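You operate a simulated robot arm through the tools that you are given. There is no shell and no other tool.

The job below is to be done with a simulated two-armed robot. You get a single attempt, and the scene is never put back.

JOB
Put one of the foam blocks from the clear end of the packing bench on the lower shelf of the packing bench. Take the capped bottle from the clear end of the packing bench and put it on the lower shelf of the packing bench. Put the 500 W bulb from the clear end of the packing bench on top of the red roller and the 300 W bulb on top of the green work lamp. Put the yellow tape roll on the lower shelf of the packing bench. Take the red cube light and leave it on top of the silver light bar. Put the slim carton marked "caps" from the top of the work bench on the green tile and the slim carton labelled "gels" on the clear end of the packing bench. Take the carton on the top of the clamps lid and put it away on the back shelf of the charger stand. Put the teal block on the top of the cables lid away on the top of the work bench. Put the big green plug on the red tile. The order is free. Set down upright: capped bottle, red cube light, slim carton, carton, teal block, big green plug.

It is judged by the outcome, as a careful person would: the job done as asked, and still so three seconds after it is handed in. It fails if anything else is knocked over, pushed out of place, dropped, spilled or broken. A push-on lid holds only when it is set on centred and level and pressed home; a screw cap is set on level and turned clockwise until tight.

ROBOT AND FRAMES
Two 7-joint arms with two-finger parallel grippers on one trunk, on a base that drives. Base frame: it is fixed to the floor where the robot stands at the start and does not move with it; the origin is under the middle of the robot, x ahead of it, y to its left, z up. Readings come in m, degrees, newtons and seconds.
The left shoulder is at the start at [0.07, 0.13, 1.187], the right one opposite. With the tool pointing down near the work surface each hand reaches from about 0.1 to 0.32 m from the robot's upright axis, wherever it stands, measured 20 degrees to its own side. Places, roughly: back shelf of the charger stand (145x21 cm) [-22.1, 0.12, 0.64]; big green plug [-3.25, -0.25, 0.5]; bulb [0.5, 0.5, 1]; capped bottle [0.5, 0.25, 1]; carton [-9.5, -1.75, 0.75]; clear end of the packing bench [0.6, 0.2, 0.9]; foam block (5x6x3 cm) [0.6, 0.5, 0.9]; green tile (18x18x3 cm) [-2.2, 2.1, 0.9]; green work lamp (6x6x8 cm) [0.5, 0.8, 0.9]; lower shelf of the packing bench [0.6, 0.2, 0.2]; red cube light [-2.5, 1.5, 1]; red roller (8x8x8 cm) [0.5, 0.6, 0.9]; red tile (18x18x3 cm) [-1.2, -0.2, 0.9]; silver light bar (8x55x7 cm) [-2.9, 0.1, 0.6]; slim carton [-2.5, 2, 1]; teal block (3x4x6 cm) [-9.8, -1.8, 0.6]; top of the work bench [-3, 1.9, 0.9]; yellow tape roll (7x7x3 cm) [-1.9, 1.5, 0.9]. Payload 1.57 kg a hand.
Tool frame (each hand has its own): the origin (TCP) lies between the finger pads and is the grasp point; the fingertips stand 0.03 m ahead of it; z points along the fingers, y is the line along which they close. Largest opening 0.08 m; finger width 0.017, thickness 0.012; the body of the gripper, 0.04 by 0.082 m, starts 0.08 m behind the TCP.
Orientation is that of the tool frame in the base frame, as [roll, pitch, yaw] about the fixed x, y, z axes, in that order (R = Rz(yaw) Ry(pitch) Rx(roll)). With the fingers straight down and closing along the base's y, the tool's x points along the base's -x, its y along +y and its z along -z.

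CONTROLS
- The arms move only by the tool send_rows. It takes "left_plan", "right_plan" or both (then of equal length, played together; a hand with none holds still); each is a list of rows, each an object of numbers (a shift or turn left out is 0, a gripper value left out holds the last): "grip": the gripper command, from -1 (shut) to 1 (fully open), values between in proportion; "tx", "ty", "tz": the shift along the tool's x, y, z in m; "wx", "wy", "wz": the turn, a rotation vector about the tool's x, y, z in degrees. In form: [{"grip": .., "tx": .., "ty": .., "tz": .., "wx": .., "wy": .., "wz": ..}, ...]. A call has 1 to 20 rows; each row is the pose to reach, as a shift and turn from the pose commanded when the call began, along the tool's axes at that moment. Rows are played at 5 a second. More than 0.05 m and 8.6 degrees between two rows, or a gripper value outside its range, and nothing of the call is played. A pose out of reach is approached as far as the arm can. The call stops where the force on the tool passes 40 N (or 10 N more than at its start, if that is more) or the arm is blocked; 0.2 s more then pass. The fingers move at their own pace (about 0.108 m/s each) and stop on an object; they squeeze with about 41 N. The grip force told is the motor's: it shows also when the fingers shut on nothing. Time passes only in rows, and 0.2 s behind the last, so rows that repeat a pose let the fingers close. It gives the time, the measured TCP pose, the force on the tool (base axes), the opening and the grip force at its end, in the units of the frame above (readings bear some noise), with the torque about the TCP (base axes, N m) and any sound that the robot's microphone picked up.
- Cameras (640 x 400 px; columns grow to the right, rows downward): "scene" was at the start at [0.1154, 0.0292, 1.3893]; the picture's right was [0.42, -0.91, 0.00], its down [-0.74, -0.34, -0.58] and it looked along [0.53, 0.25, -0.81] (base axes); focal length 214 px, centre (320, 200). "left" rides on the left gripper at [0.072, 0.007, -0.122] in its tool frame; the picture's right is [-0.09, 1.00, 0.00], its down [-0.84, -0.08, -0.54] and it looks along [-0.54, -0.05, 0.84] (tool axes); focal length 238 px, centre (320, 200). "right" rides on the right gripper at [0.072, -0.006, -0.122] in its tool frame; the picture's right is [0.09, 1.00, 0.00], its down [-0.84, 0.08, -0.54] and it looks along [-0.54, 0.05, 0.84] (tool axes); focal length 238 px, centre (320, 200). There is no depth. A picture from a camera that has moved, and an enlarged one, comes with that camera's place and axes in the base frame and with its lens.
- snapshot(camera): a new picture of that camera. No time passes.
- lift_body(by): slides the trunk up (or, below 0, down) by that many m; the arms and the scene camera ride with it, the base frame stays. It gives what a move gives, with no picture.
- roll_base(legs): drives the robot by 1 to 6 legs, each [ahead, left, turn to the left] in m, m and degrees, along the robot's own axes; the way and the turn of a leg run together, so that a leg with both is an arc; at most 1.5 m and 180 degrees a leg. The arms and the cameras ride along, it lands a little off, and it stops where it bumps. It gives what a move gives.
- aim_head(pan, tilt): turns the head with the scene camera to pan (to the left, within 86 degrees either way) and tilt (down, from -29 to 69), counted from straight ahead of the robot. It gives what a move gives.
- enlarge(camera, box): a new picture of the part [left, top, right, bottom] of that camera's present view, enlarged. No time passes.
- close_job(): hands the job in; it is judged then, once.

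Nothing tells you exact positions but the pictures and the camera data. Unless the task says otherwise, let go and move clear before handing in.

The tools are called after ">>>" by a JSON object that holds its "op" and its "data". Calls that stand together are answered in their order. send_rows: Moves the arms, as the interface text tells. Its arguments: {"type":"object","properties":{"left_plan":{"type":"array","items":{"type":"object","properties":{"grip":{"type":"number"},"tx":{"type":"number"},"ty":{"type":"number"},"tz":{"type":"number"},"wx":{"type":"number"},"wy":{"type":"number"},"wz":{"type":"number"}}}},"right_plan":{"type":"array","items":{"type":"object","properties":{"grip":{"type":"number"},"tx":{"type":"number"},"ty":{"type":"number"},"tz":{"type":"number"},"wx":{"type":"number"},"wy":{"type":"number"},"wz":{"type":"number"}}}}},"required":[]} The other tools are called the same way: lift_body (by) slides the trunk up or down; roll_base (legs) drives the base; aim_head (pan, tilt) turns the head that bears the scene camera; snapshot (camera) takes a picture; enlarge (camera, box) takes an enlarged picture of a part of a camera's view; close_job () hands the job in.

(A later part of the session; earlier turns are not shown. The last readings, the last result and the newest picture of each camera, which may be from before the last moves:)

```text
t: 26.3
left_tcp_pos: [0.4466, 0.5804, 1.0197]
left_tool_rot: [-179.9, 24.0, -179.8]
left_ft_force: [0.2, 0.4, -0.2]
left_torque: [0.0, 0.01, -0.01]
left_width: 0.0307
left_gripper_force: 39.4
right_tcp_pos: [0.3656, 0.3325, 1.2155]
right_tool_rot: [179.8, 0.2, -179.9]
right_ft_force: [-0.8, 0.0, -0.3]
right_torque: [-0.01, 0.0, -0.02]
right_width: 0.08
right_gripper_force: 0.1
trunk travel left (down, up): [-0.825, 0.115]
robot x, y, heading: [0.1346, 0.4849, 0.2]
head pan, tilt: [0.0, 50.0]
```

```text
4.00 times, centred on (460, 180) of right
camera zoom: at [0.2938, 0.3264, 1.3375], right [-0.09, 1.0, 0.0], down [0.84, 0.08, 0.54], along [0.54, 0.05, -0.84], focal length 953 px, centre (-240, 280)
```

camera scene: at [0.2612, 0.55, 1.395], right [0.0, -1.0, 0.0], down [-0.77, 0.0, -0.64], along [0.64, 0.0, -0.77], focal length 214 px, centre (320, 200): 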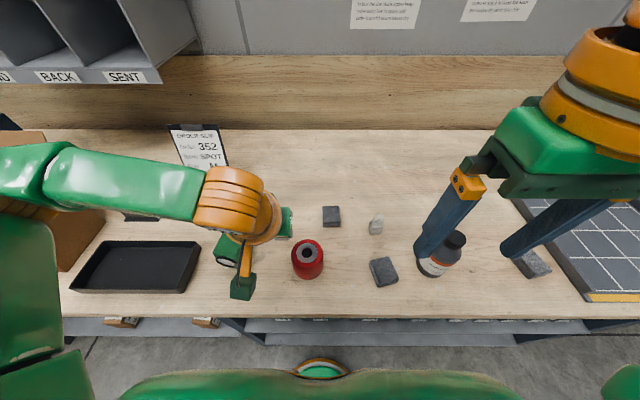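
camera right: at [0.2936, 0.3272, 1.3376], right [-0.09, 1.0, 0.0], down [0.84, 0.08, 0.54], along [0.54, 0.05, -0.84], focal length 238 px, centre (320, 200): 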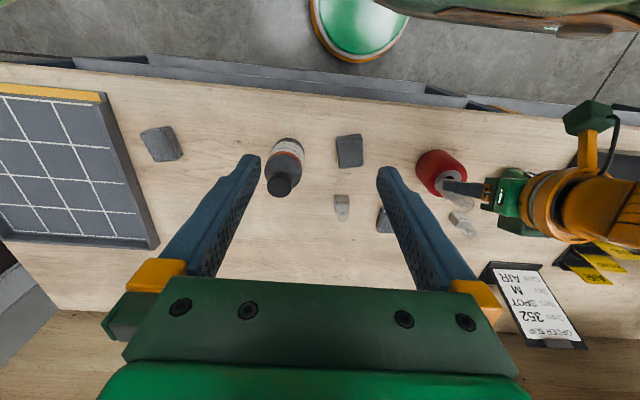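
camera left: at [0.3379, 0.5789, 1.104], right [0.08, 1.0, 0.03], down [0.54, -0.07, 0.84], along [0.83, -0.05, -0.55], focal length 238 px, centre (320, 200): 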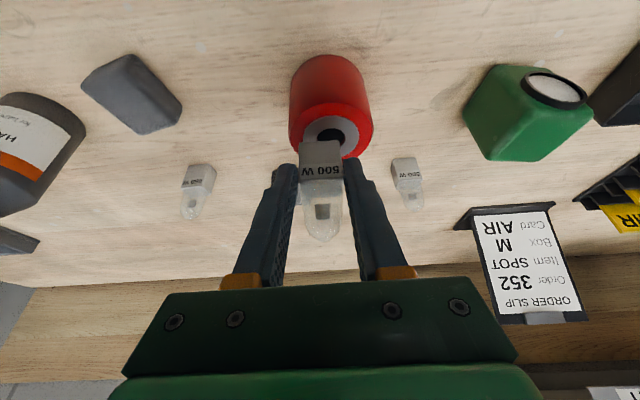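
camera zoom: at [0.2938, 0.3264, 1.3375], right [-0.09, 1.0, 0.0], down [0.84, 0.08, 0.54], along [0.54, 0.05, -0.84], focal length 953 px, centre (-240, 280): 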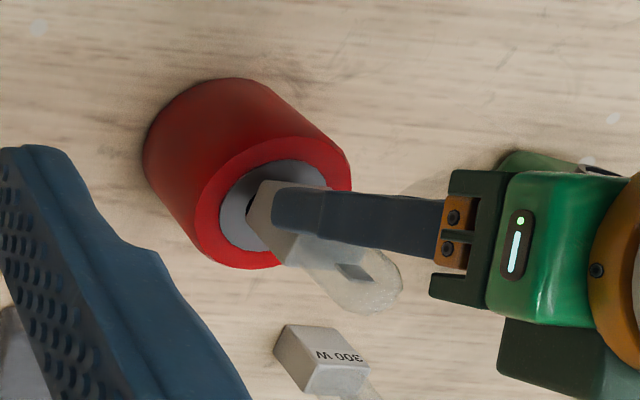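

Nearly centred over the ring. I'll lower in small steps, watching for contact.

>>> {"op": "send_rows", "data": {"left_plan": [{"tx": 0.0008, "ty": 0.0015, "tz": 0.0018}, {"tx": 0.0016, "ty": 0.0015, "tz": 0.0037}, {"tx": 0.0016, "ty": 0.0015, "tz": 0.0037}]}}

>>> {"op": "enlarge", "data": {"camera": "left", "box": [290, 110, 370, 160]}}

```text
t: 27.1
left_tcp_pos: [0.4481, 0.5811, 1.015]
left_tool_rot: [-179.8, 24.0, -179.8]
left_ft_force: [-0.2, -0.1, -0.5]
left_torque: [-0.01, 0.01, -0.02]
left_width: 0.0309
left_gripper_force: 39.5
right_tcp_pos: [0.3646, 0.3333, 1.2153]
right_tool_rot: [179.8, 0.1, -180.0]
right_ft_force: [0.8, 0.0, -0.3]
right_torque: [-0.01, 0.0, -0.01]
right_width: 0.08
right_gripper_force: 0.0
trunk travel left (down, up): [-0.825, 0.115]
robot x, y, heading: [0.1353, 0.4817, 0.1]
head pan, tilt: [0.0, 50.0]
```

```text
8.00 times, centred on (330, 135) of left
camera zoom: at [0.3332, 0.5886, 1.0973], right [0.08, 1.0, 0.03], down [0.54, -0.07, 0.84], along [0.83, -0.05, -0.55], focal length 1907 px, centre (240, 720)
```

zoom: 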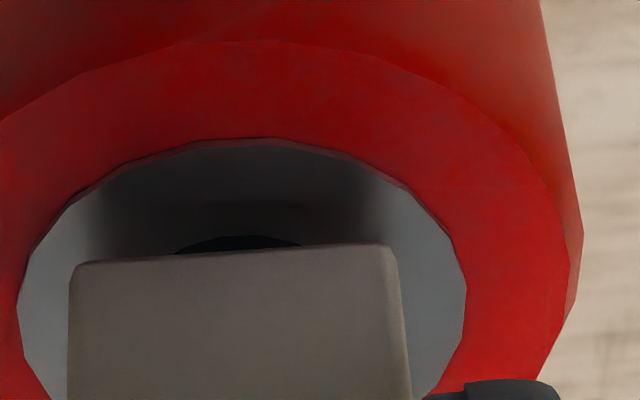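

>>> {"op": "send_rows", "data": {"left_plan": [{"tx": 0.0008, "tz": 0.0018}, {"tx": 0.0016, "tz": 0.0037}, {"tx": 0.0016, "tz": 0.0037}]}}

>>> {"op": "enlarge", "data": {"camera": "left", "box": [290, 110, 370, 160]}}

```text
t: 27.9
left_tcp_pos: [0.4475, 0.5825, 1.0117]
left_tool_rot: [-179.8, 24.0, -179.8]
left_ft_force: [-0.1, 0.4, -0.3]
left_torque: [0.02, -0.02, 0.02]
left_width: 0.0308
left_gripper_force: 40.1
right_tcp_pos: [0.3648, 0.3325, 1.2164]
right_tool_rot: [179.8, 0.1, -179.9]
right_ft_force: [0.0, 0.9, -0.5]
right_torque: [-0.03, 0.02, 0.03]
right_width: 0.08
right_gripper_force: 0.0
trunk travel left (down, up): [-0.825, 0.115]
robot x, y, heading: [0.1334, 0.4808, 0.4]
head pan, tilt: [0.0, 50.0]
```

```text
8.00 times, centred on (330, 135) of left
camera zoom: at [0.333, 0.5883, 1.0929], right [0.08, 1.0, 0.03], down [0.54, -0.07, 0.84], along [0.83, -0.05, -0.55], focal length 1907 px, centre (240, 720)
```

zoom: 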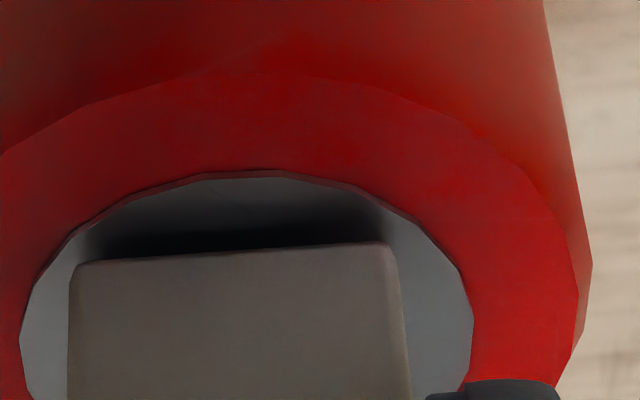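

>>> {"op": "send_rows", "data": {"left_plan": [{"tx": 0.0004, "tz": 0.0009}, {"tx": 0.0008, "tz": 0.0018}, {"tx": 0.0008, "tz": 0.0018}]}}

>>> {"op": "enlarge", "data": {"camera": "left", "box": [290, 110, 370, 160]}}

```text
t: 28.7
left_tcp_pos: [0.4475, 0.5819, 1.0095]
left_tool_rot: [-179.8, 24.0, -179.8]
left_ft_force: [0.0, 0.6, -0.1]
left_torque: [-0.01, 0.03, 0.0]
left_width: 0.0307
left_gripper_force: 39.8
right_tcp_pos: [0.3641, 0.3335, 1.2155]
right_tool_rot: [179.7, 0.1, -180.0]
right_ft_force: [-0.5, -0.2, 0.6]
right_torque: [0.0, 0.02, -0.02]
right_width: 0.08
right_gripper_force: 0.1
trunk travel left (down, up): [-0.825, 0.115]
robot x, y, heading: [0.1359, 0.4813, 0.3]
head pan, tilt: [0.0, 50.0]
```

```text
8.00 times, centred on (330, 135) of left
camera zoom: at [0.333, 0.5887, 1.0911], right [0.08, 1.0, 0.03], down [0.54, -0.07, 0.84], along [0.83, -0.05, -0.55], focal length 1907 px, centre (240, 720)
```

zoom: 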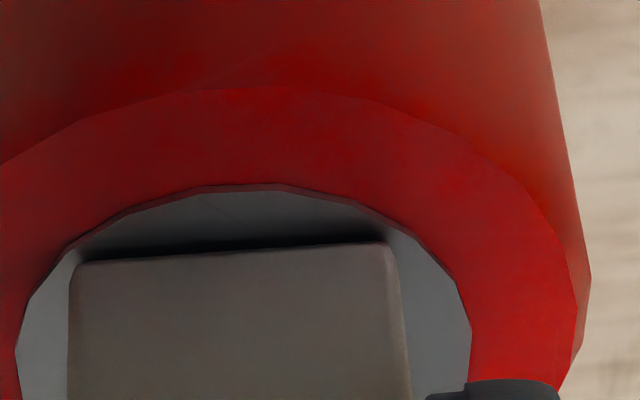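

Almost down; the bulb is ~6 mm short of the hole's centre. I'll shift forward 6 mm and lower the last bit.

>>> {"op": "send_rows", "data": {"left_plan": [{"tx": -0.0055, "tz": 0.0024}, {"tx": -0.0055, "tz": 0.0024}, {"tx": -0.0051, "tz": 0.0033}, {"tx": -0.0049, "tz": 0.0038}, {"tx": -0.0049, "tz": 0.0038}]}}

>>> {"op": "enlarge", "data": {"camera": "left", "box": [290, 110, 370, 160]}}

```text
t: 29.9
left_tcp_pos: [0.4539, 0.5825, 1.0092]
left_tool_rot: [-179.8, 24.0, -179.7]
left_ft_force: [0.2, -0.5, -0.5]
left_torque: [-0.02, 0.01, 0.0]
left_width: 0.0308
left_gripper_force: 39.8
right_tcp_pos: [0.3648, 0.3324, 1.2146]
right_tool_rot: [179.8, 0.1, -180.0]
right_ft_force: [-0.8, 0.1, -0.2]
right_torque: [-0.02, 0.02, 0.03]
right_width: 0.08
right_gripper_force: 0.1
trunk travel left (down, up): [-0.825, 0.115]
robot x, y, heading: [0.134, 0.4817, 0.3]
head pan, tilt: [0.0, 50.0]
```

```text
8.00 times, centred on (330, 135) of left
camera zoom: at [0.3388, 0.5891, 1.0898], right [0.08, 1.0, 0.03], down [0.54, -0.07, 0.84], along [0.83, -0.05, -0.55], focal length 1907 px, centre (240, 720)
```

zoom: 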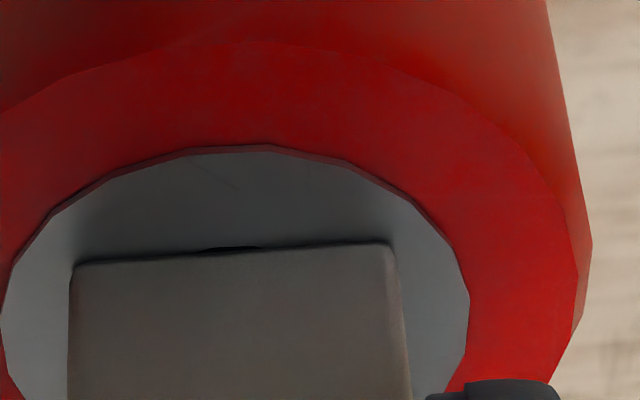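

>>> {"op": "send_rows", "data": {"left_plan": [{"tx": 0.0004, "tz": 0.0009}, {"tx": 0.0006, "tz": 0.0014}, {"tx": 0.0006, "tz": 0.0014}]}}

>>> {"op": "enlarge", "data": {"camera": "left", "box": [290, 110, 370, 160]}}

```text
t: 30.7
left_tcp_pos: [0.4541, 0.5828, 1.0086]
left_tool_rot: [-179.8, 24.1, -179.8]
left_ft_force: [2.8, 0.3, 5.0]
left_torque: [0.05, -0.29, 0.03]
left_width: 0.0308
left_gripper_force: 40.0
right_tcp_pos: [0.3648, 0.3329, 1.2161]
right_tool_rot: [179.8, 0.1, -179.9]
right_ft_force: [-0.8, 0.0, 0.0]
right_torque: [0.0, 0.01, -0.03]
right_width: 0.0799
right_gripper_force: 0.1
trunk travel left (down, up): [-0.825, 0.115]
robot x, y, heading: [0.1367, 0.4858, 0.2]
head pan, tilt: [0.0, 50.0]
```

```text
8.00 times, centred on (330, 135) of left
camera zoom: at [0.3389, 0.5893, 1.0889], right [0.08, 1.0, 0.03], down [0.54, -0.07, 0.84], along [0.84, -0.05, -0.55], focal length 1907 px, centre (240, 720)
```

zoom: 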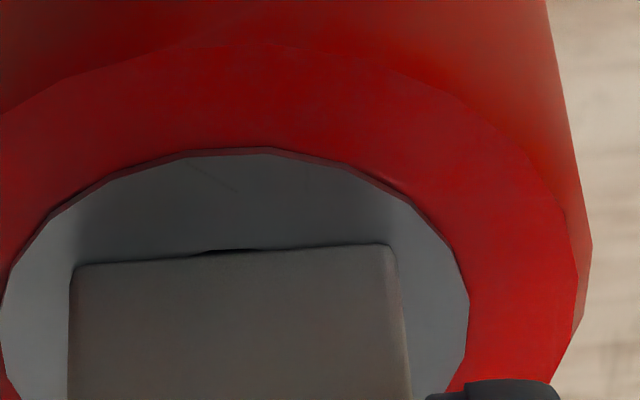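

Contact at about 5 N. I'll open the gripper and back out along the tool axis.

>>> {"op": "send_rows", "data": {"left_plan": [{"grip": -0.2}, {"grip": 0.4}, {"grip": 1}, {"grip": 1}, {"grip": 1, "tz": -0.03}, {"grip": 1, "tz": -0.06}, {"grip": 1, "tz": -0.1}]}}

>>> {"op": "snapshot", "data": {"camera": "left"}}

>>> {"op": "snapshot", "data": {"camera": "scene"}}

```text
t: 32.3
left_tcp_pos: [0.4127, 0.5833, 1.0978]
left_tool_rot: [-179.8, 24.1, -179.9]
left_ft_force: [-0.1, 0.1, 1.0]
left_torque: [-0.02, 0.01, 0.0]
left_width: 0.0799
left_gripper_force: 0.1
right_tcp_pos: [0.3622, 0.3325, 1.2158]
right_tool_rot: [179.7, 0.2, -180.0]
right_ft_force: [0.0, 0.1, 0.7]
right_torque: [-0.03, -0.05, -0.01]
right_width: 0.0801
right_gripper_force: 0.0
trunk travel left (down, up): [-0.825, 0.115]
robot x, y, heading: [0.1344, 0.4822, 0.2]
head pan, tilt: [0.0, 50.0]
```

```text
taken
camera left: at [0.2981, 0.5897, 1.1794], right [0.08, 1.0, 0.04], down [0.54, -0.07, 0.84], along [0.84, -0.05, -0.55], focal length 238 px, centre (320, 200)
```

left: 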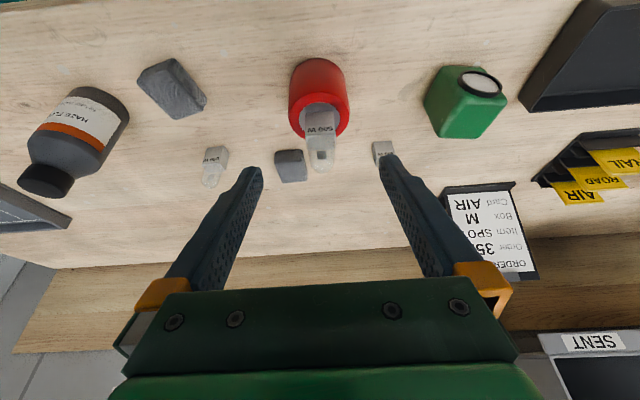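

```text
taken
camera scene: at [0.2587, 0.4808, 1.3953], right [0.0, -1.0, 0.0], down [-0.77, 0.0, -0.64], along [0.64, 0.0, -0.77], focal length 214 px, centre (320, 200)
```

scene: 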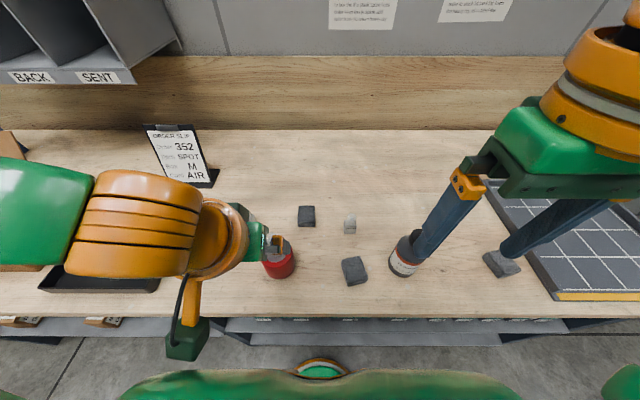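

The 500 W bulb stands on the roller. Next the 300 W bulb: I'll shift left ~9 cm and look again.

>>> {"op": "roll_base", "data": {"legs": [[0, 0.1, 0]]}}

>>> {"op": "send_rows", "data": {"left_plan": [{"tz": 0.0}, {"tz": 0.0}]}}

>>> {"op": "snapshot", "data": {"camera": "left"}}

>>> {"op": "enlarge", "data": {"camera": "left", "box": [260, 40, 420, 180]}}

```text
t: 33.4
left_tcp_pos: [0.4141, 0.6809, 1.0982]
left_tool_rot: [179.8, 24.0, -179.7]
left_ft_force: [-0.4, 0.3, -0.1]
left_torque: [0.01, -0.02, -0.01]
left_width: 0.0799
left_gripper_force: 0.1
right_tcp_pos: [0.3642, 0.4302, 1.215]
right_tool_rot: [179.6, 0.2, -179.8]
right_ft_force: [-0.5, 0.0, 0.8]
right_torque: [0.04, 0.02, 0.0]
right_width: 0.0799
right_gripper_force: 0.0
trunk travel left (down, up): [-0.825, 0.115]
robot x, y, heading: [0.135, 0.5858, -0.1]
head pan, tilt: [0.0, 50.0]
```

```text
t: 34.0
left_tcp_pos: [0.4135, 0.6853, 1.0979]
left_tool_rot: [-179.9, 24.0, -179.8]
left_ft_force: [-0.1, 0.9, -0.6]
left_torque: [0.01, 0.0, -0.02]
left_width: 0.0799
left_gripper_force: 0.0
right_tcp_pos: [0.3643, 0.4338, 1.2161]
right_tool_rot: [179.6, 0.1, -179.8]
right_ft_force: [-0.5, -0.6, 0.0]
right_torque: [0.01, -0.02, -0.03]
right_width: 0.08
right_gripper_force: 0.1
trunk travel left (down, up): [-0.825, 0.115]
robot x, y, heading: [0.1333, 0.5854, 0.1]
head pan, tilt: [0.0, 50.0]
```

```text
taken
camera left: at [0.2997, 0.6905, 1.1791], right [0.08, 1.0, 0.04], down [0.54, -0.07, 0.84], along [0.84, -0.05, -0.55], focal length 238 px, centre (320, 200)
```

left: 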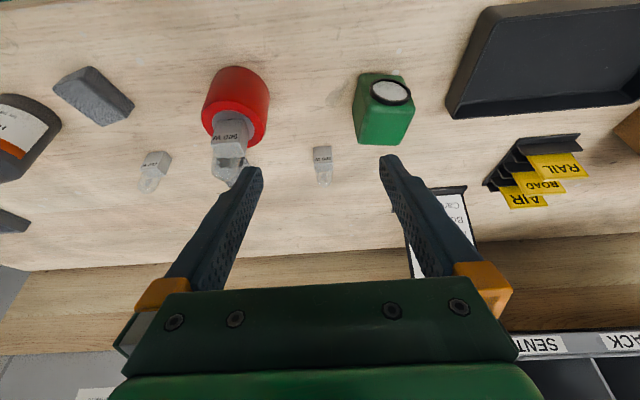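

```text
2.86 times, centred on (340, 110) of left
camera zoom: at [0.2997, 0.6905, 1.1791], right [0.08, 1.0, 0.04], down [0.54, -0.07, 0.84], along [0.84, -0.05, -0.55], focal length 681 px, centre (263, 457)
```

zoom: 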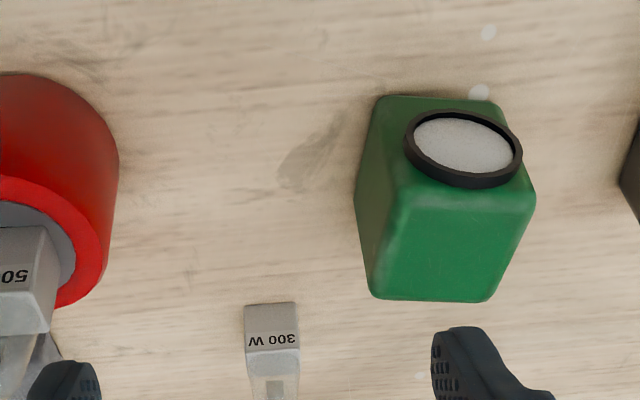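

The 300 W bulb's front edge is near (0.582, 0.681); the lamp top is about z 0.949, centred near (0.50, 0.76). I'll move over the 300 W bulb.

>>> {"op": "send_rows", "data": {"left_plan": [{"tx": -0.0316, "ty": -0.001, "tz": 0.0305}, {"tx": -0.0632, "ty": -0.002, "tz": 0.061}, {"tx": -0.0948, "ty": -0.003, "tz": 0.0915}, {"tx": -0.1264, "ty": -0.003, "tz": 0.122}, {"tx": -0.11, "ty": -0.003, "tz": 0.155}, {"tx": -0.0949, "ty": -0.003, "tz": 0.1879}, {"tx": -0.0949, "ty": -0.003, "tz": 0.1879}]}}

>>> {"op": "snapshot", "data": {"camera": "left"}}

```text
t: 35.6
left_tcp_pos: [0.5628, 0.7094, 0.9805]
left_tool_rot: [-179.8, 24.1, -179.7]
left_ft_force: [-1.0, -0.5, 0.0]
left_torque: [0.01, 0.01, 0.01]
left_width: 0.08
left_gripper_force: 0.0
left hand out of reach, approached as far as the arm can: row 4, 5, 6, 7
right_tcp_pos: [0.3649, 0.4361, 1.2158]
right_tool_rot: [179.8, 0.1, -179.7]
right_ft_force: [0.0, 0.4, 0.0]
right_torque: [-0.05, -0.04, -0.02]
right_width: 0.0802
right_gripper_force: 0.2
trunk travel left (down, up): [-0.825, 0.115]
robot x, y, heading: [0.135, 0.588, 0.2]
head pan, tilt: [0.0, 50.0]
```

```text
taken
camera left: at [0.4474, 0.7165, 1.0615], right [0.08, 1.0, 0.03], down [0.54, -0.07, 0.84], along [0.84, -0.05, -0.55], focal length 238 px, centre (320, 200)
```

left: 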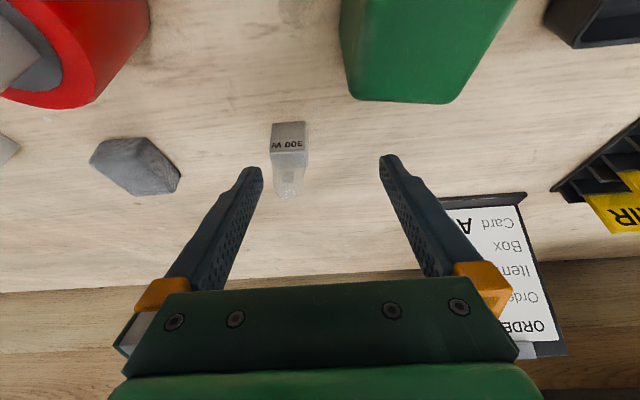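

The left arm can't reach that far inward from here. I'll raise the hand clear of the bulb and shift the base right.

>>> {"op": "send_rows", "data": {"left_plan": [{"tx": 0.02, "tz": -0.035}, {"tx": 0.02, "tz": -0.075}, {"tx": 0.02, "tz": -0.11}, {"tx": 0.02, "tz": -0.11}]}}

>>> {"op": "roll_base", "data": {"legs": [[0, -0.1, 0]]}}

>>> {"op": "send_rows", "data": {"left_plan": [{"tz": 0.0}, {"tz": 0.0}]}}

>>> {"op": "snapshot", "data": {"camera": "left"}}

```text
t: 36.6
left_tcp_pos: [0.4984, 0.7058, 1.0721]
left_tool_rot: [-179.8, 24.0, -179.7]
left_ft_force: [-0.7, -0.2, 0.8]
left_torque: [0.0, 0.01, 0.02]
left_width: 0.0801
left_gripper_force: 0.2
right_tcp_pos: [0.3654, 0.4351, 1.2151]
right_tool_rot: [179.8, 0.1, -179.8]
right_ft_force: [0.7, -0.2, 0.6]
right_torque: [0.03, 0.02, 0.0]
right_width: 0.0799
right_gripper_force: 0.0
trunk travel left (down, up): [-0.825, 0.115]
robot x, y, heading: [0.1333, 0.5811, 0.1]
head pan, tilt: [0.0, 50.0]
```

```text
t: 37.8
left_tcp_pos: [0.4979, 0.609, 1.0716]
left_tool_rot: [-179.7, 24.0, -179.5]
left_ft_force: [-0.4, 0.3, 0.9]
left_torque: [0.01, -0.01, -0.05]
left_width: 0.08
left_gripper_force: 0.0
right_tcp_pos: [0.3641, 0.3391, 1.2154]
right_tool_rot: [-179.9, 0.1, -179.6]
right_ft_force: [0.6, -0.5, -0.5]
right_torque: [-0.01, 0.02, 0.01]
right_width: 0.0801
right_gripper_force: 0.0
trunk travel left (down, up): [-0.825, 0.115]
robot x, y, heading: [0.1337, 0.4823, 0.4]
head pan, tilt: [0.0, 50.0]
```

```text
t: 38.4
left_tcp_pos: [0.4986, 0.6048, 1.0723]
left_tool_rot: [-179.6, 24.0, -179.4]
left_ft_force: [-0.2, -0.5, 0.3]
left_torque: [-0.03, -0.01, 0.02]
left_width: 0.0798
left_gripper_force: 0.1
right_tcp_pos: [0.364, 0.3343, 1.2154]
right_tool_rot: [179.9, 0.1, -179.6]
right_ft_force: [-0.9, -0.8, 0.2]
right_torque: [0.01, -0.01, -0.02]
right_width: 0.08
right_gripper_force: 0.0
trunk travel left (down, up): [-0.825, 0.115]
robot x, y, heading: [0.133, 0.4841, 0.5]
head pan, tilt: [0.0, 50.0]
```

```text
taken
camera left: at [0.3838, 0.6127, 1.1532], right [0.08, 1.0, 0.03], down [0.54, -0.07, 0.84], along [0.84, -0.05, -0.55], focal length 238 px, centre (320, 200)
```

left: 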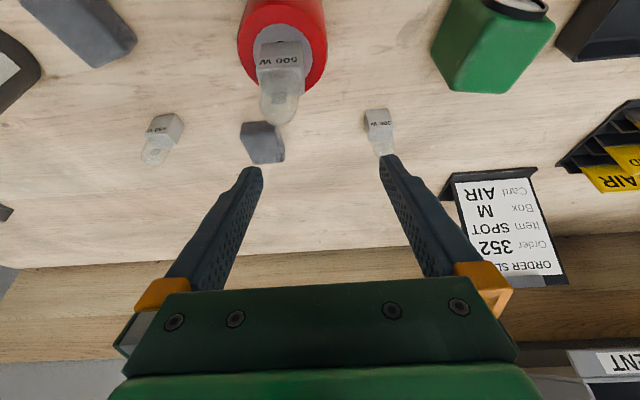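

>>> {"op": "send_rows", "data": {"left_plan": [{"tx": -0.0239, "ty": 0.025, "tz": 0.0106}, {"tx": -0.0478, "ty": 0.05, "tz": 0.0213}, {"tx": -0.0717, "ty": 0.0752, "tz": 0.0319}, {"tx": -0.0581, "ty": 0.0752, "tz": 0.0624}, {"tx": -0.0445, "ty": 0.0752, "tz": 0.0929}, {"tx": -0.031, "ty": 0.0752, "tz": 0.1233}, {"tx": -0.031, "ty": 0.0752, "tz": 0.1233}]}}

>>> {"op": "snapshot", "data": {"camera": "left"}}

```text
t: 40.0
left_tcp_pos: [0.5765, 0.6829, 0.9732]
left_tool_rot: [-179.8, 23.9, -179.6]
left_ft_force: [0.1, -0.2, 0.3]
left_torque: [-0.02, 0.04, 0.0]
left_width: 0.0799
left_gripper_force: 0.0
right_tcp_pos: [0.3659, 0.3337, 1.2161]
right_tool_rot: [179.8, 0.0, -179.6]
right_ft_force: [0.2, 1.0, -0.1]
right_torque: [-0.01, -0.01, 0.0]
right_width: 0.0801
right_gripper_force: 0.1
trunk travel left (down, up): [-0.825, 0.115]
robot x, y, heading: [0.1363, 0.4802, 0.5]
head pan, tilt: [0.0, 50.0]
```

```text
taken
camera left: at [0.4607, 0.6889, 1.0544], right [0.08, 1.0, 0.03], down [0.54, -0.07, 0.84], along [0.84, -0.05, -0.55], focal length 238 px, centre (320, 200)
```

left: 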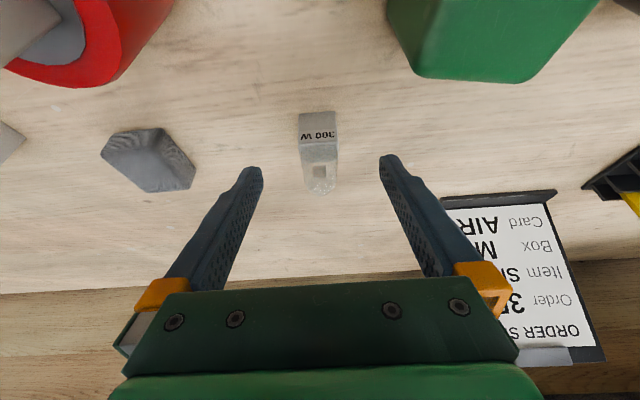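

Aligned on the 300 W bulb. Lower, grip, and lift.

>>> {"op": "send_rows", "data": {"left_plan": [{"tx": 0.0066, "ty": -0.001, "tz": 0.0166}, {"tx": 0.0131, "ty": -0.001, "tz": 0.0331}, {"tx": 0.0131, "ty": -0.001, "tz": 0.0331}, {"tx": 0.0131, "ty": -0.001, "tz": 0.0331, "grip": -1}, {"tx": 0.0131, "ty": -0.001, "tz": 0.0331, "grip": -1}, {"tx": 0.0131, "ty": -0.001, "tz": 0.0331, "grip": -1}, {"tx": 0.0131, "ty": -0.001, "tz": 0.0331, "grip": -1}, {"tx": -0.0017, "ty": -0.001, "tz": 0.0, "grip": -1}, {"tx": -0.0187, "ty": -0.001, "tz": -0.037, "grip": -1}, {"tx": -0.0357, "ty": -0.001, "tz": -0.074, "grip": -1}, {"tx": -0.0357, "ty": -0.001, "tz": -0.074, "grip": -1}]}}

>>> {"op": "snapshot", "data": {"camera": "left"}}

```text
t: 42.4
left_tcp_pos: [0.5773, 0.678, 1.0541]
left_tool_rot: [-179.9, 24.0, -179.7]
left_ft_force: [-0.2, 0.5, -0.8]
left_torque: [0.03, 0.03, 0.02]
left_width: 0.0305
left_gripper_force: 40.2
right_tcp_pos: [0.3651, 0.3345, 1.2155]
right_tool_rot: [179.9, 0.2, -179.6]
right_ft_force: [0.9, -1.1, 0.0]
right_torque: [-0.02, 0.0, 0.01]
right_width: 0.0799
right_gripper_force: 0.1
trunk travel left (down, up): [-0.825, 0.115]
robot x, y, heading: [0.1345, 0.4826, 0.6]
head pan, tilt: [0.0, 50.0]
```

```text
taken
camera left: at [0.4634, 0.6845, 1.1349], right [0.08, 1.0, 0.03], down [0.54, -0.07, 0.84], along [0.84, -0.05, -0.55], focal length 238 px, centre (320, 200)
```

left: 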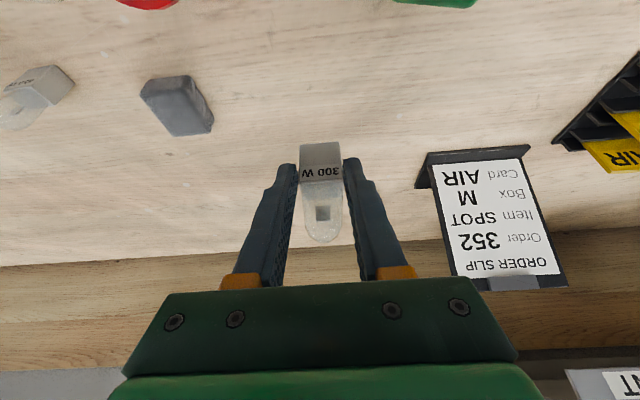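

The 300 W bulb is held. Carrying it over the lamp.

>>> {"op": "send_rows", "data": {"left_plan": [{"tx": 0.0, "ty": 0.04, "tz": 0.0}, {"tx": 0.028, "ty": 0.07, "tz": -0.0125}, {"tx": 0.056, "ty": 0.082, "tz": -0.025}, {"tx": 0.0841, "ty": 0.082, "tz": -0.0374}, {"tx": 0.0841, "ty": 0.082, "tz": -0.0374}]}}

>>> {"op": "snapshot", "data": {"camera": "left"}}

>>> {"op": "enlarge", "data": {"camera": "left", "box": [240, 20, 400, 160]}}

>>> {"op": "snapshot", "data": {"camera": "scene"}}

```text
t: 43.6
left_tcp_pos: [0.4881, 0.7606, 1.0541]
left_tool_rot: [-179.9, 24.1, -179.7]
left_ft_force: [0.6, -0.5, -0.6]
left_torque: [0.01, 0.03, 0.04]
left_width: 0.0306
left_gripper_force: 39.8
right_tcp_pos: [0.3655, 0.3345, 1.215]
right_tool_rot: [179.8, 0.1, -179.7]
right_ft_force: [0.3, 0.0, -0.8]
right_torque: [0.02, -0.01, -0.02]
right_width: 0.0801
right_gripper_force: 0.0
trunk travel left (down, up): [-0.825, 0.115]
robot x, y, heading: [0.1348, 0.4819, 0.6]
head pan, tilt: [0.0, 50.0]
```

```text
taken
camera left: at [0.3736, 0.7681, 1.1355], right [0.08, 1.0, 0.03], down [0.55, -0.07, 0.84], along [0.83, -0.05, -0.55], focal length 238 px, centre (320, 200)
```

left: 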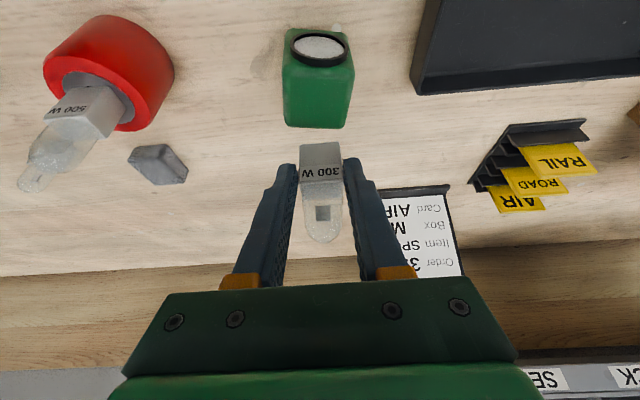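

```text
2.86 times, centred on (320, 90) of left
camera zoom: at [0.3736, 0.7681, 1.1355], right [0.08, 1.0, 0.03], down [0.55, -0.07, 0.84], along [0.83, -0.05, -0.55], focal length 681 px, centre (320, 514)
```

zoom: 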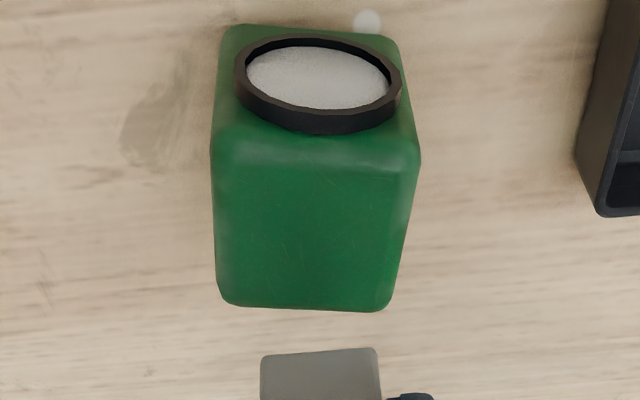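

```text
taken
camera scene: at [0.2616, 0.4818, 1.395], right [0.01, -1.0, 0.0], down [-0.77, -0.01, -0.64], along [0.64, 0.0, -0.77], focal length 214 px, centre (320, 200)
```

scene: 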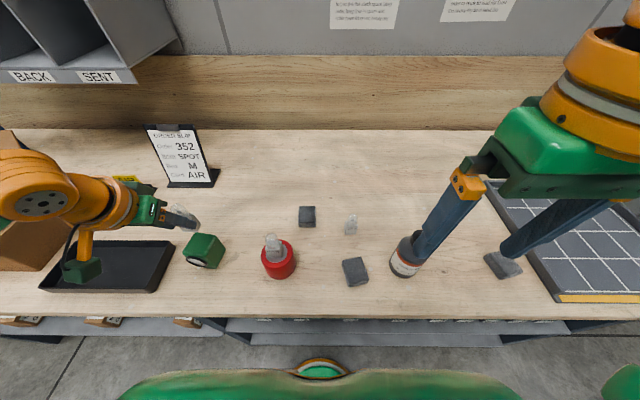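

Lamp top centre is near (0.495, 0.762). I'll shift back 8 mm, and lower partway to check.

>>> {"op": "send_rows", "data": {"left_plan": [{"tx": 0.0073, "tz": -0.0033}, {"tx": 0.0134, "tz": 0.0104}, {"tx": 0.0195, "tz": 0.0241}, {"tx": 0.0195, "tz": 0.0241}]}}

>>> {"op": "enlarge", "data": {"camera": "left", "box": [240, 20, 400, 160]}}

>>> {"op": "enlarge", "data": {"camera": "scene", "box": [100, 180, 260, 280]}}

```text
t: 44.6
left_tcp_pos: [0.4802, 0.7619, 1.0236]
left_tool_rot: [-179.8, 23.9, -179.6]
left_ft_force: [0.5, 0.4, 0.2]
left_torque: [0.02, -0.03, -0.01]
left_width: 0.0308
left_gripper_force: 40.0
right_tcp_pos: [0.3641, 0.3343, 1.2143]
right_tool_rot: [179.8, 0.1, -179.6]
right_ft_force: [0.4, 0.1, 0.0]
right_torque: [0.0, -0.01, 0.0]
right_width: 0.08
right_gripper_force: 0.0
trunk travel left (down, up): [-0.825, 0.115]
robot x, y, heading: [0.1332, 0.4838, 0.2]
head pan, tilt: [0.0, 50.0]
```

```text
2.86 times, centred on (320, 90) of left
camera zoom: at [0.3641, 0.7678, 1.1046], right [0.08, 1.0, 0.03], down [0.54, -0.07, 0.84], along [0.84, -0.05, -0.55], focal length 681 px, centre (320, 514)
```

zoom: 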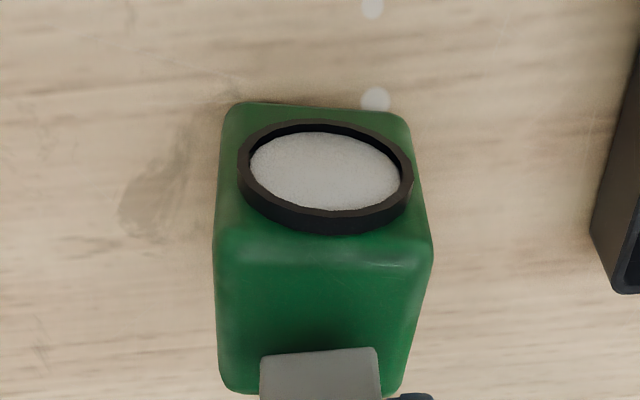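

```text
4.00 times, centred on (180, 230) of scene
camera zoom: at [0.2608, 0.4816, 1.3951], right [0.01, -1.0, 0.0], down [-0.77, -0.01, -0.64], along [0.64, 0.0, -0.77], focal length 858 px, centre (880, 80)
```

zoom: 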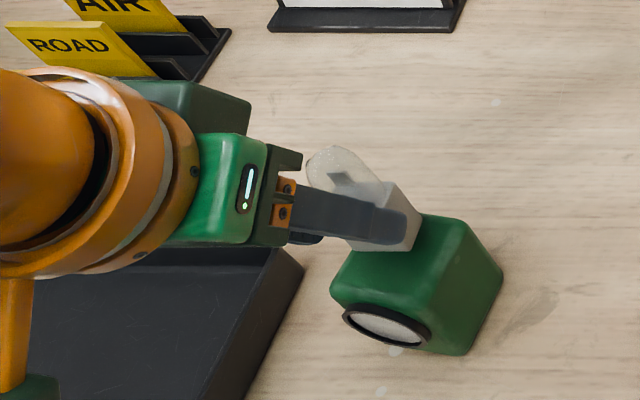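

>>> {"op": "send_rows", "data": {"left_plan": [{"tx": 0.001, "tz": 0.0023}, {"tx": 0.002, "tz": 0.0046}, {"tx": 0.002, "tz": 0.0046}]}}

>>> {"op": "enlarge", "data": {"camera": "left", "box": [270, 60, 370, 160]}}

```text
t: 45.4
left_tcp_pos: [0.4794, 0.7622, 1.0176]
left_tool_rot: [-179.8, 24.0, -179.7]
left_ft_force: [0.9, -0.7, -0.1]
left_torque: [0.02, -0.02, 0.0]
left_width: 0.0306
left_gripper_force: 39.9
right_tcp_pos: [0.3648, 0.3344, 1.2157]
right_tool_rot: [179.9, 0.1, -179.6]
right_ft_force: [0.3, -0.5, -0.2]
right_torque: [-0.04, -0.04, 0.0]
right_width: 0.0801
right_gripper_force: 0.0
trunk travel left (down, up): [-0.825, 0.115]
robot x, y, heading: [0.1357, 0.4846, 0.3]
head pan, tilt: [0.0, 50.0]
```

```text
4.00 times, centred on (320, 110) of left
camera zoom: at [0.3642, 0.7675, 1.0996], right [0.08, 1.0, 0.03], down [0.54, -0.07, 0.84], along [0.84, -0.05, -0.55], focal length 953 px, centre (320, 560)
```

zoom: 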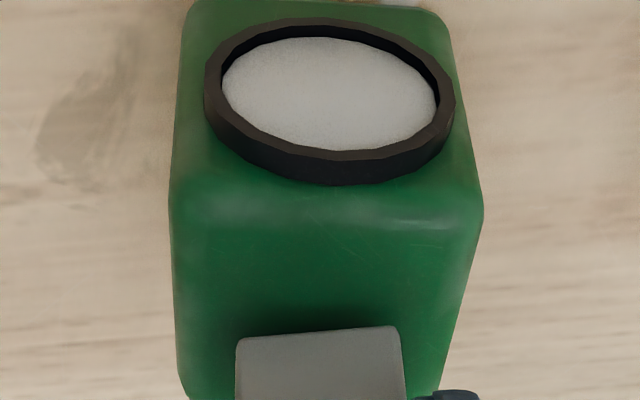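

>>> {"op": "send_rows", "data": {"left_plan": [{"tx": 0.001, "tz": 0.0023}, {"tx": 0.002, "tz": 0.0046}, {"tx": 0.002, "tz": 0.0046}]}}

>>> {"op": "enlarge", "data": {"camera": "left", "box": [270, 60, 370, 160]}}

```text
t: 46.2
left_tcp_pos: [0.4787, 0.7613, 1.0131]
left_tool_rot: [-179.8, 24.0, -179.6]
left_ft_force: [-1.1, 0.2, -0.7]
left_torque: [-0.01, 0.02, 0.02]
left_width: 0.0307
left_gripper_force: 39.5
right_tcp_pos: [0.3666, 0.3341, 1.2144]
right_tool_rot: [179.9, 0.1, -179.6]
right_ft_force: [-0.1, -0.1, -0.2]
right_torque: [-0.03, -0.02, -0.01]
right_width: 0.0798
right_gripper_force: 0.0
trunk travel left (down, up): [-0.825, 0.115]
robot x, y, heading: [0.1348, 0.4828, 0.5]
head pan, tilt: [0.0, 50.0]
```

```text
4.00 times, centred on (320, 110) of left
camera zoom: at [0.364, 0.7677, 1.0936], right [0.08, 1.0, 0.03], down [0.54, -0.07, 0.84], along [0.84, -0.05, -0.55], focal length 953 px, centre (320, 560)
```

zoom: 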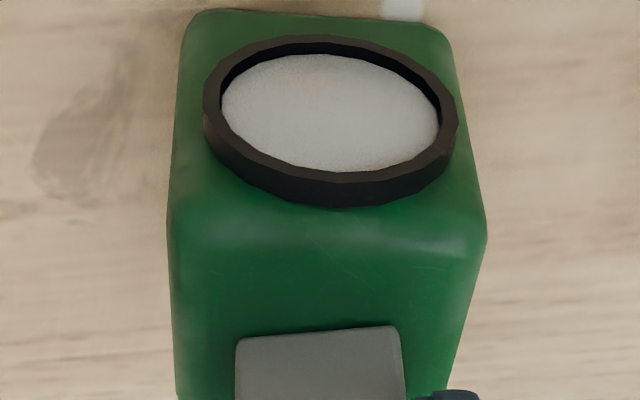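

>>> {"op": "send_rows", "data": {"left_plan": [{"tx": 0.0008, "tz": 0.0018}, {"tx": 0.0016, "tz": 0.0037}, {"tx": 0.0016, "tz": 0.0037}]}}

>>> {"op": "enlarge", "data": {"camera": "left", "box": [270, 60, 370, 160]}}

```text
t: 47.0
left_tcp_pos: [0.478, 0.7605, 1.0121]
left_tool_rot: [-179.9, 24.3, -179.7]
left_ft_force: [4.1, 4.8, 18.3]
left_torque: [0.23, -0.61, 0.11]
left_width: 0.0307
left_gripper_force: 39.4
right_tcp_pos: [0.3641, 0.334, 1.2151]
right_tool_rot: [179.8, 0.1, -179.6]
right_ft_force: [-0.1, -0.1, -0.5]
right_torque: [0.0, -0.03, -0.01]
right_width: 0.08
right_gripper_force: 0.0
trunk travel left (down, up): [-0.825, 0.115]
robot x, y, heading: [0.1316, 0.4815, 0.2]
head pan, tilt: [0.0, 50.0]
```

```text
4.00 times, centred on (320, 110) of left
camera zoom: at [0.3628, 0.7666, 1.092], right [0.08, 1.0, 0.04], down [0.54, -0.07, 0.84], along [0.84, -0.05, -0.54], focal length 953 px, centre (320, 560)
```

zoom: 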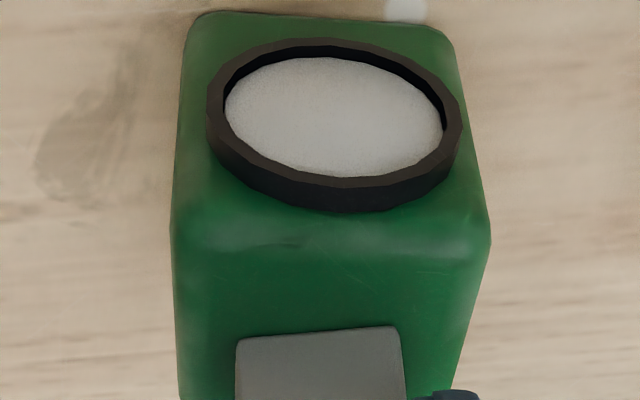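

Contact at 18 N (a bit firm). I'll relieve 3 mm, open and back off.

>>> {"op": "send_rows", "data": {"left_plan": [{"tx": -0.0012, "tz": -0.0027}, {"tx": -0.0012, "tz": -0.0027}]}}

```text
t: 47.6
left_tcp_pos: [0.4776, 0.7599, 1.0134]
left_tool_rot: [-179.8, 23.9, -179.7]
left_ft_force: [0.3, 0.6, 0.1]
left_torque: [0.0, 0.01, 0.0]
left_width: 0.0312
left_gripper_force: 39.7
right_tcp_pos: [0.3648, 0.3336, 1.2143]
right_tool_rot: [179.9, 0.2, -179.6]
right_ft_force: [-0.1, 0.1, 0.0]
right_torque: [-0.01, -0.04, 0.01]
right_width: 0.08
right_gripper_force: 0.0
trunk travel left (down, up): [-0.825, 0.115]
robot x, y, heading: [0.1347, 0.4833, 0.5]
head pan, tilt: [0.0, 50.0]
```

>>> {"op": "send_rows", "data": {"left_plan": [{"grip": -0.1, "tx": 0.0002, "tz": 0.0005}, {"grip": 0.5, "tx": 0.0002, "tz": 0.0005}, {"grip": 1, "tx": 0.0002, "tz": 0.0005}, {"grip": 1}, {"grip": 1, "tz": -0.03}, {"grip": 1, "tz": -0.06}, {"grip": 1, "tz": -0.1}]}}

>>> {"op": "snapshot", "data": {"camera": "left"}}

>>> {"op": "enlarge", "data": {"camera": "scene", "box": [160, 180, 320, 280]}}

```text
t: 49.2
left_tcp_pos: [0.4369, 0.7602, 1.1046]
left_tool_rot: [-179.8, 24.0, -179.6]
left_ft_force: [-0.9, -1.0, -0.5]
left_torque: [0.01, 0.0, 0.0]
left_width: 0.0801
left_gripper_force: 0.0
right_tcp_pos: [0.3642, 0.3326, 1.2166]
right_tool_rot: [179.8, 0.2, -179.5]
right_ft_force: [0.0, -0.6, 0.6]
right_torque: [0.0, -0.03, -0.01]
right_width: 0.0799
right_gripper_force: 0.1
trunk travel left (down, up): [-0.825, 0.115]
robot x, y, heading: [0.1382, 0.4828, 0.5]
head pan, tilt: [0.0, 50.0]
```

```text
taken
camera left: at [0.3226, 0.766, 1.1854], right [0.08, 1.0, 0.03], down [0.54, -0.07, 0.84], along [0.84, -0.05, -0.55], focal length 238 px, centre (320, 200)
```

left: 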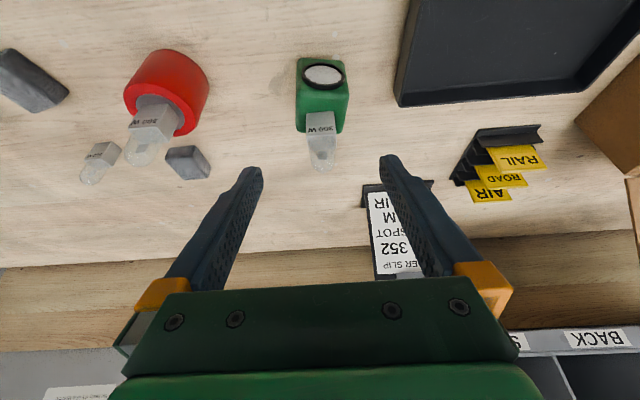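

```text
4.00 times, centred on (240, 230) of scene
camera zoom: at [0.2599, 0.4811, 1.3952], right [0.01, -1.0, 0.0], down [-0.77, 0.0, -0.64], along [0.64, 0.0, -0.77], focal length 858 px, centre (640, 80)
```

zoom: 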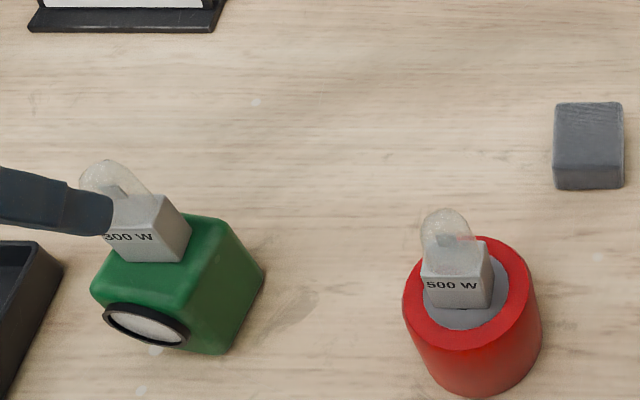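

Both bulbs are placed well. Next, the bottle: I'll look with the right hand camera, which hangs near it.

>>> {"op": "snapshot", "data": {"camera": "right"}}

>>> {"op": "enlarge", "data": {"camera": "scene", "box": [320, 180, 540, 300]}}

```text
taken
camera right: at [0.2935, 0.3267, 1.3375], right [-0.1, 1.0, 0.0], down [0.83, 0.08, 0.54], along [0.54, 0.06, -0.84], focal length 238 px, centre (320, 200)
```

right: 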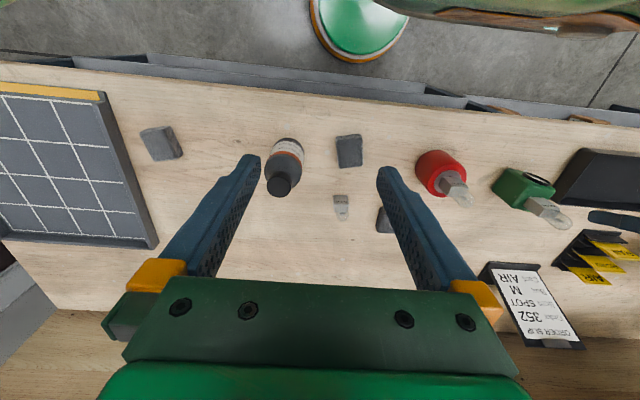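

```text
2.91 times, centred on (430, 240) of scene
camera zoom: at [0.2599, 0.4811, 1.3952], right [0.01, -1.0, 0.0], down [-0.77, 0.0, -0.64], along [0.64, 0.0, -0.77], focal length 624 px, centre (0, 84)
```

zoom: 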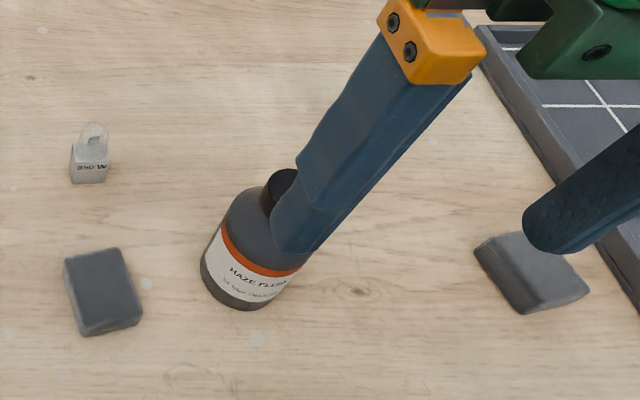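

Bottle is near (0.463, 0.285) with its top about z 1.04. I'll centre the right hand above it.

>>> {"op": "send_rows", "data": {"right_plan": [{"tx": -0.033, "ty": -0.016}, {"tx": -0.066, "ty": -0.032}, {"tx": -0.099, "ty": -0.048}, {"tx": -0.099, "ty": -0.048, "tz": 0.04}, {"tx": -0.099, "ty": -0.048, "tz": 0.08}, {"tx": -0.099, "ty": -0.048, "tz": 0.1}, {"tx": -0.099, "ty": -0.048, "tz": 0.1}]}}

>>> {"op": "snapshot", "data": {"camera": "right"}}

>>> {"op": "enlarge", "data": {"camera": "scene", "box": [320, 180, 540, 300]}}

```text
t: 50.8
left_tcp_pos: [0.4386, 0.7607, 1.1044]
left_tool_rot: [-179.8, 23.9, -179.6]
left_ft_force: [0.0, -0.9, -0.8]
left_torque: [0.03, 0.01, -0.01]
left_width: 0.0798
left_gripper_force: 0.0
right_tcp_pos: [0.4656, 0.2851, 1.1162]
right_tool_rot: [179.8, 0.3, -179.7]
right_ft_force: [-0.2, 0.1, 0.9]
right_torque: [0.05, 0.0, 0.04]
right_width: 0.0799
right_gripper_force: 0.1
trunk travel left (down, up): [-0.825, 0.115]
robot x, y, heading: [0.1331, 0.4837, 0.2]
head pan, tilt: [0.0, 50.0]
```

```text
taken
camera right: at [0.3942, 0.2791, 1.2383], right [-0.1, 1.0, 0.0], down [0.83, 0.08, 0.54], along [0.54, 0.06, -0.84], focal length 238 px, centre (320, 200)
```

right: 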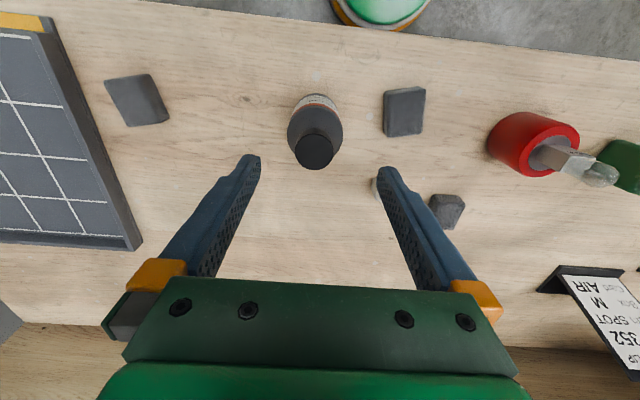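

```text
2.91 times, centred on (430, 240) of scene
camera zoom: at [0.2609, 0.4817, 1.3951], right [0.01, -1.0, 0.0], down [-0.77, -0.01, -0.64], along [0.64, 0.0, -0.77], focal length 624 px, centre (0, 84)
```

zoom: 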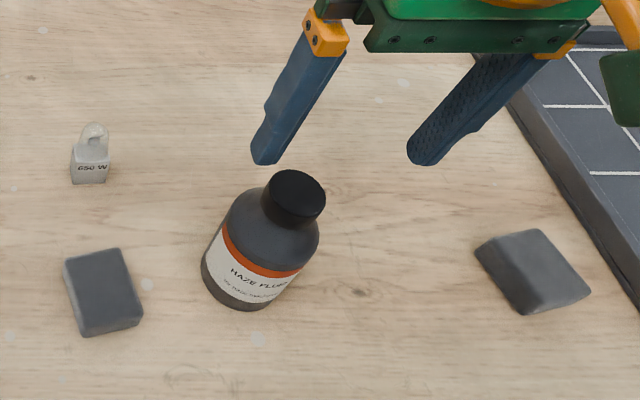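

>>> {"op": "enlarge", "data": {"camera": "scene", "box": [380, 230, 440, 290]}}

>>> {"op": "enlarge", "data": {"camera": "right", "box": [270, 80, 360, 180]}}

```text
6.67 times, centred on (410, 260) of scene
camera zoom: at [0.2609, 0.4817, 1.3951], right [0.01, -1.0, 0.0], down [-0.77, -0.01, -0.64], along [0.64, 0.0, -0.77], focal length 1430 px, centre (-280, -200)
```

zoom: 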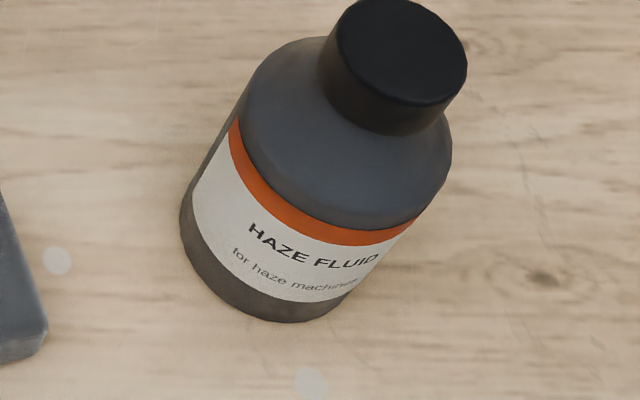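

```text
4.00 times, centred on (315, 130) of right
camera zoom: at [0.3942, 0.2791, 1.2383], right [-0.1, 1.0, 0.0], down [0.83, 0.08, 0.54], along [0.54, 0.06, -0.84], focal length 953 px, centre (340, 480)
```

zoom: 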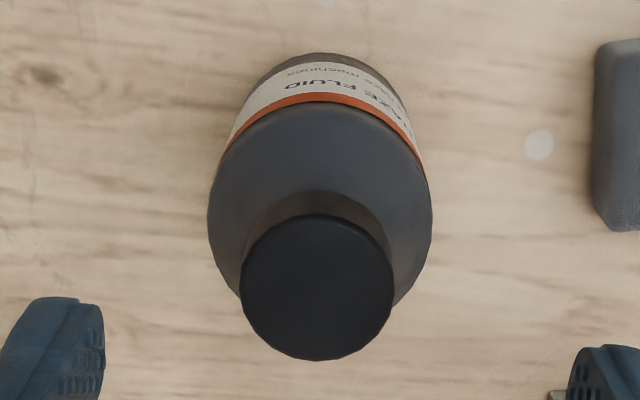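

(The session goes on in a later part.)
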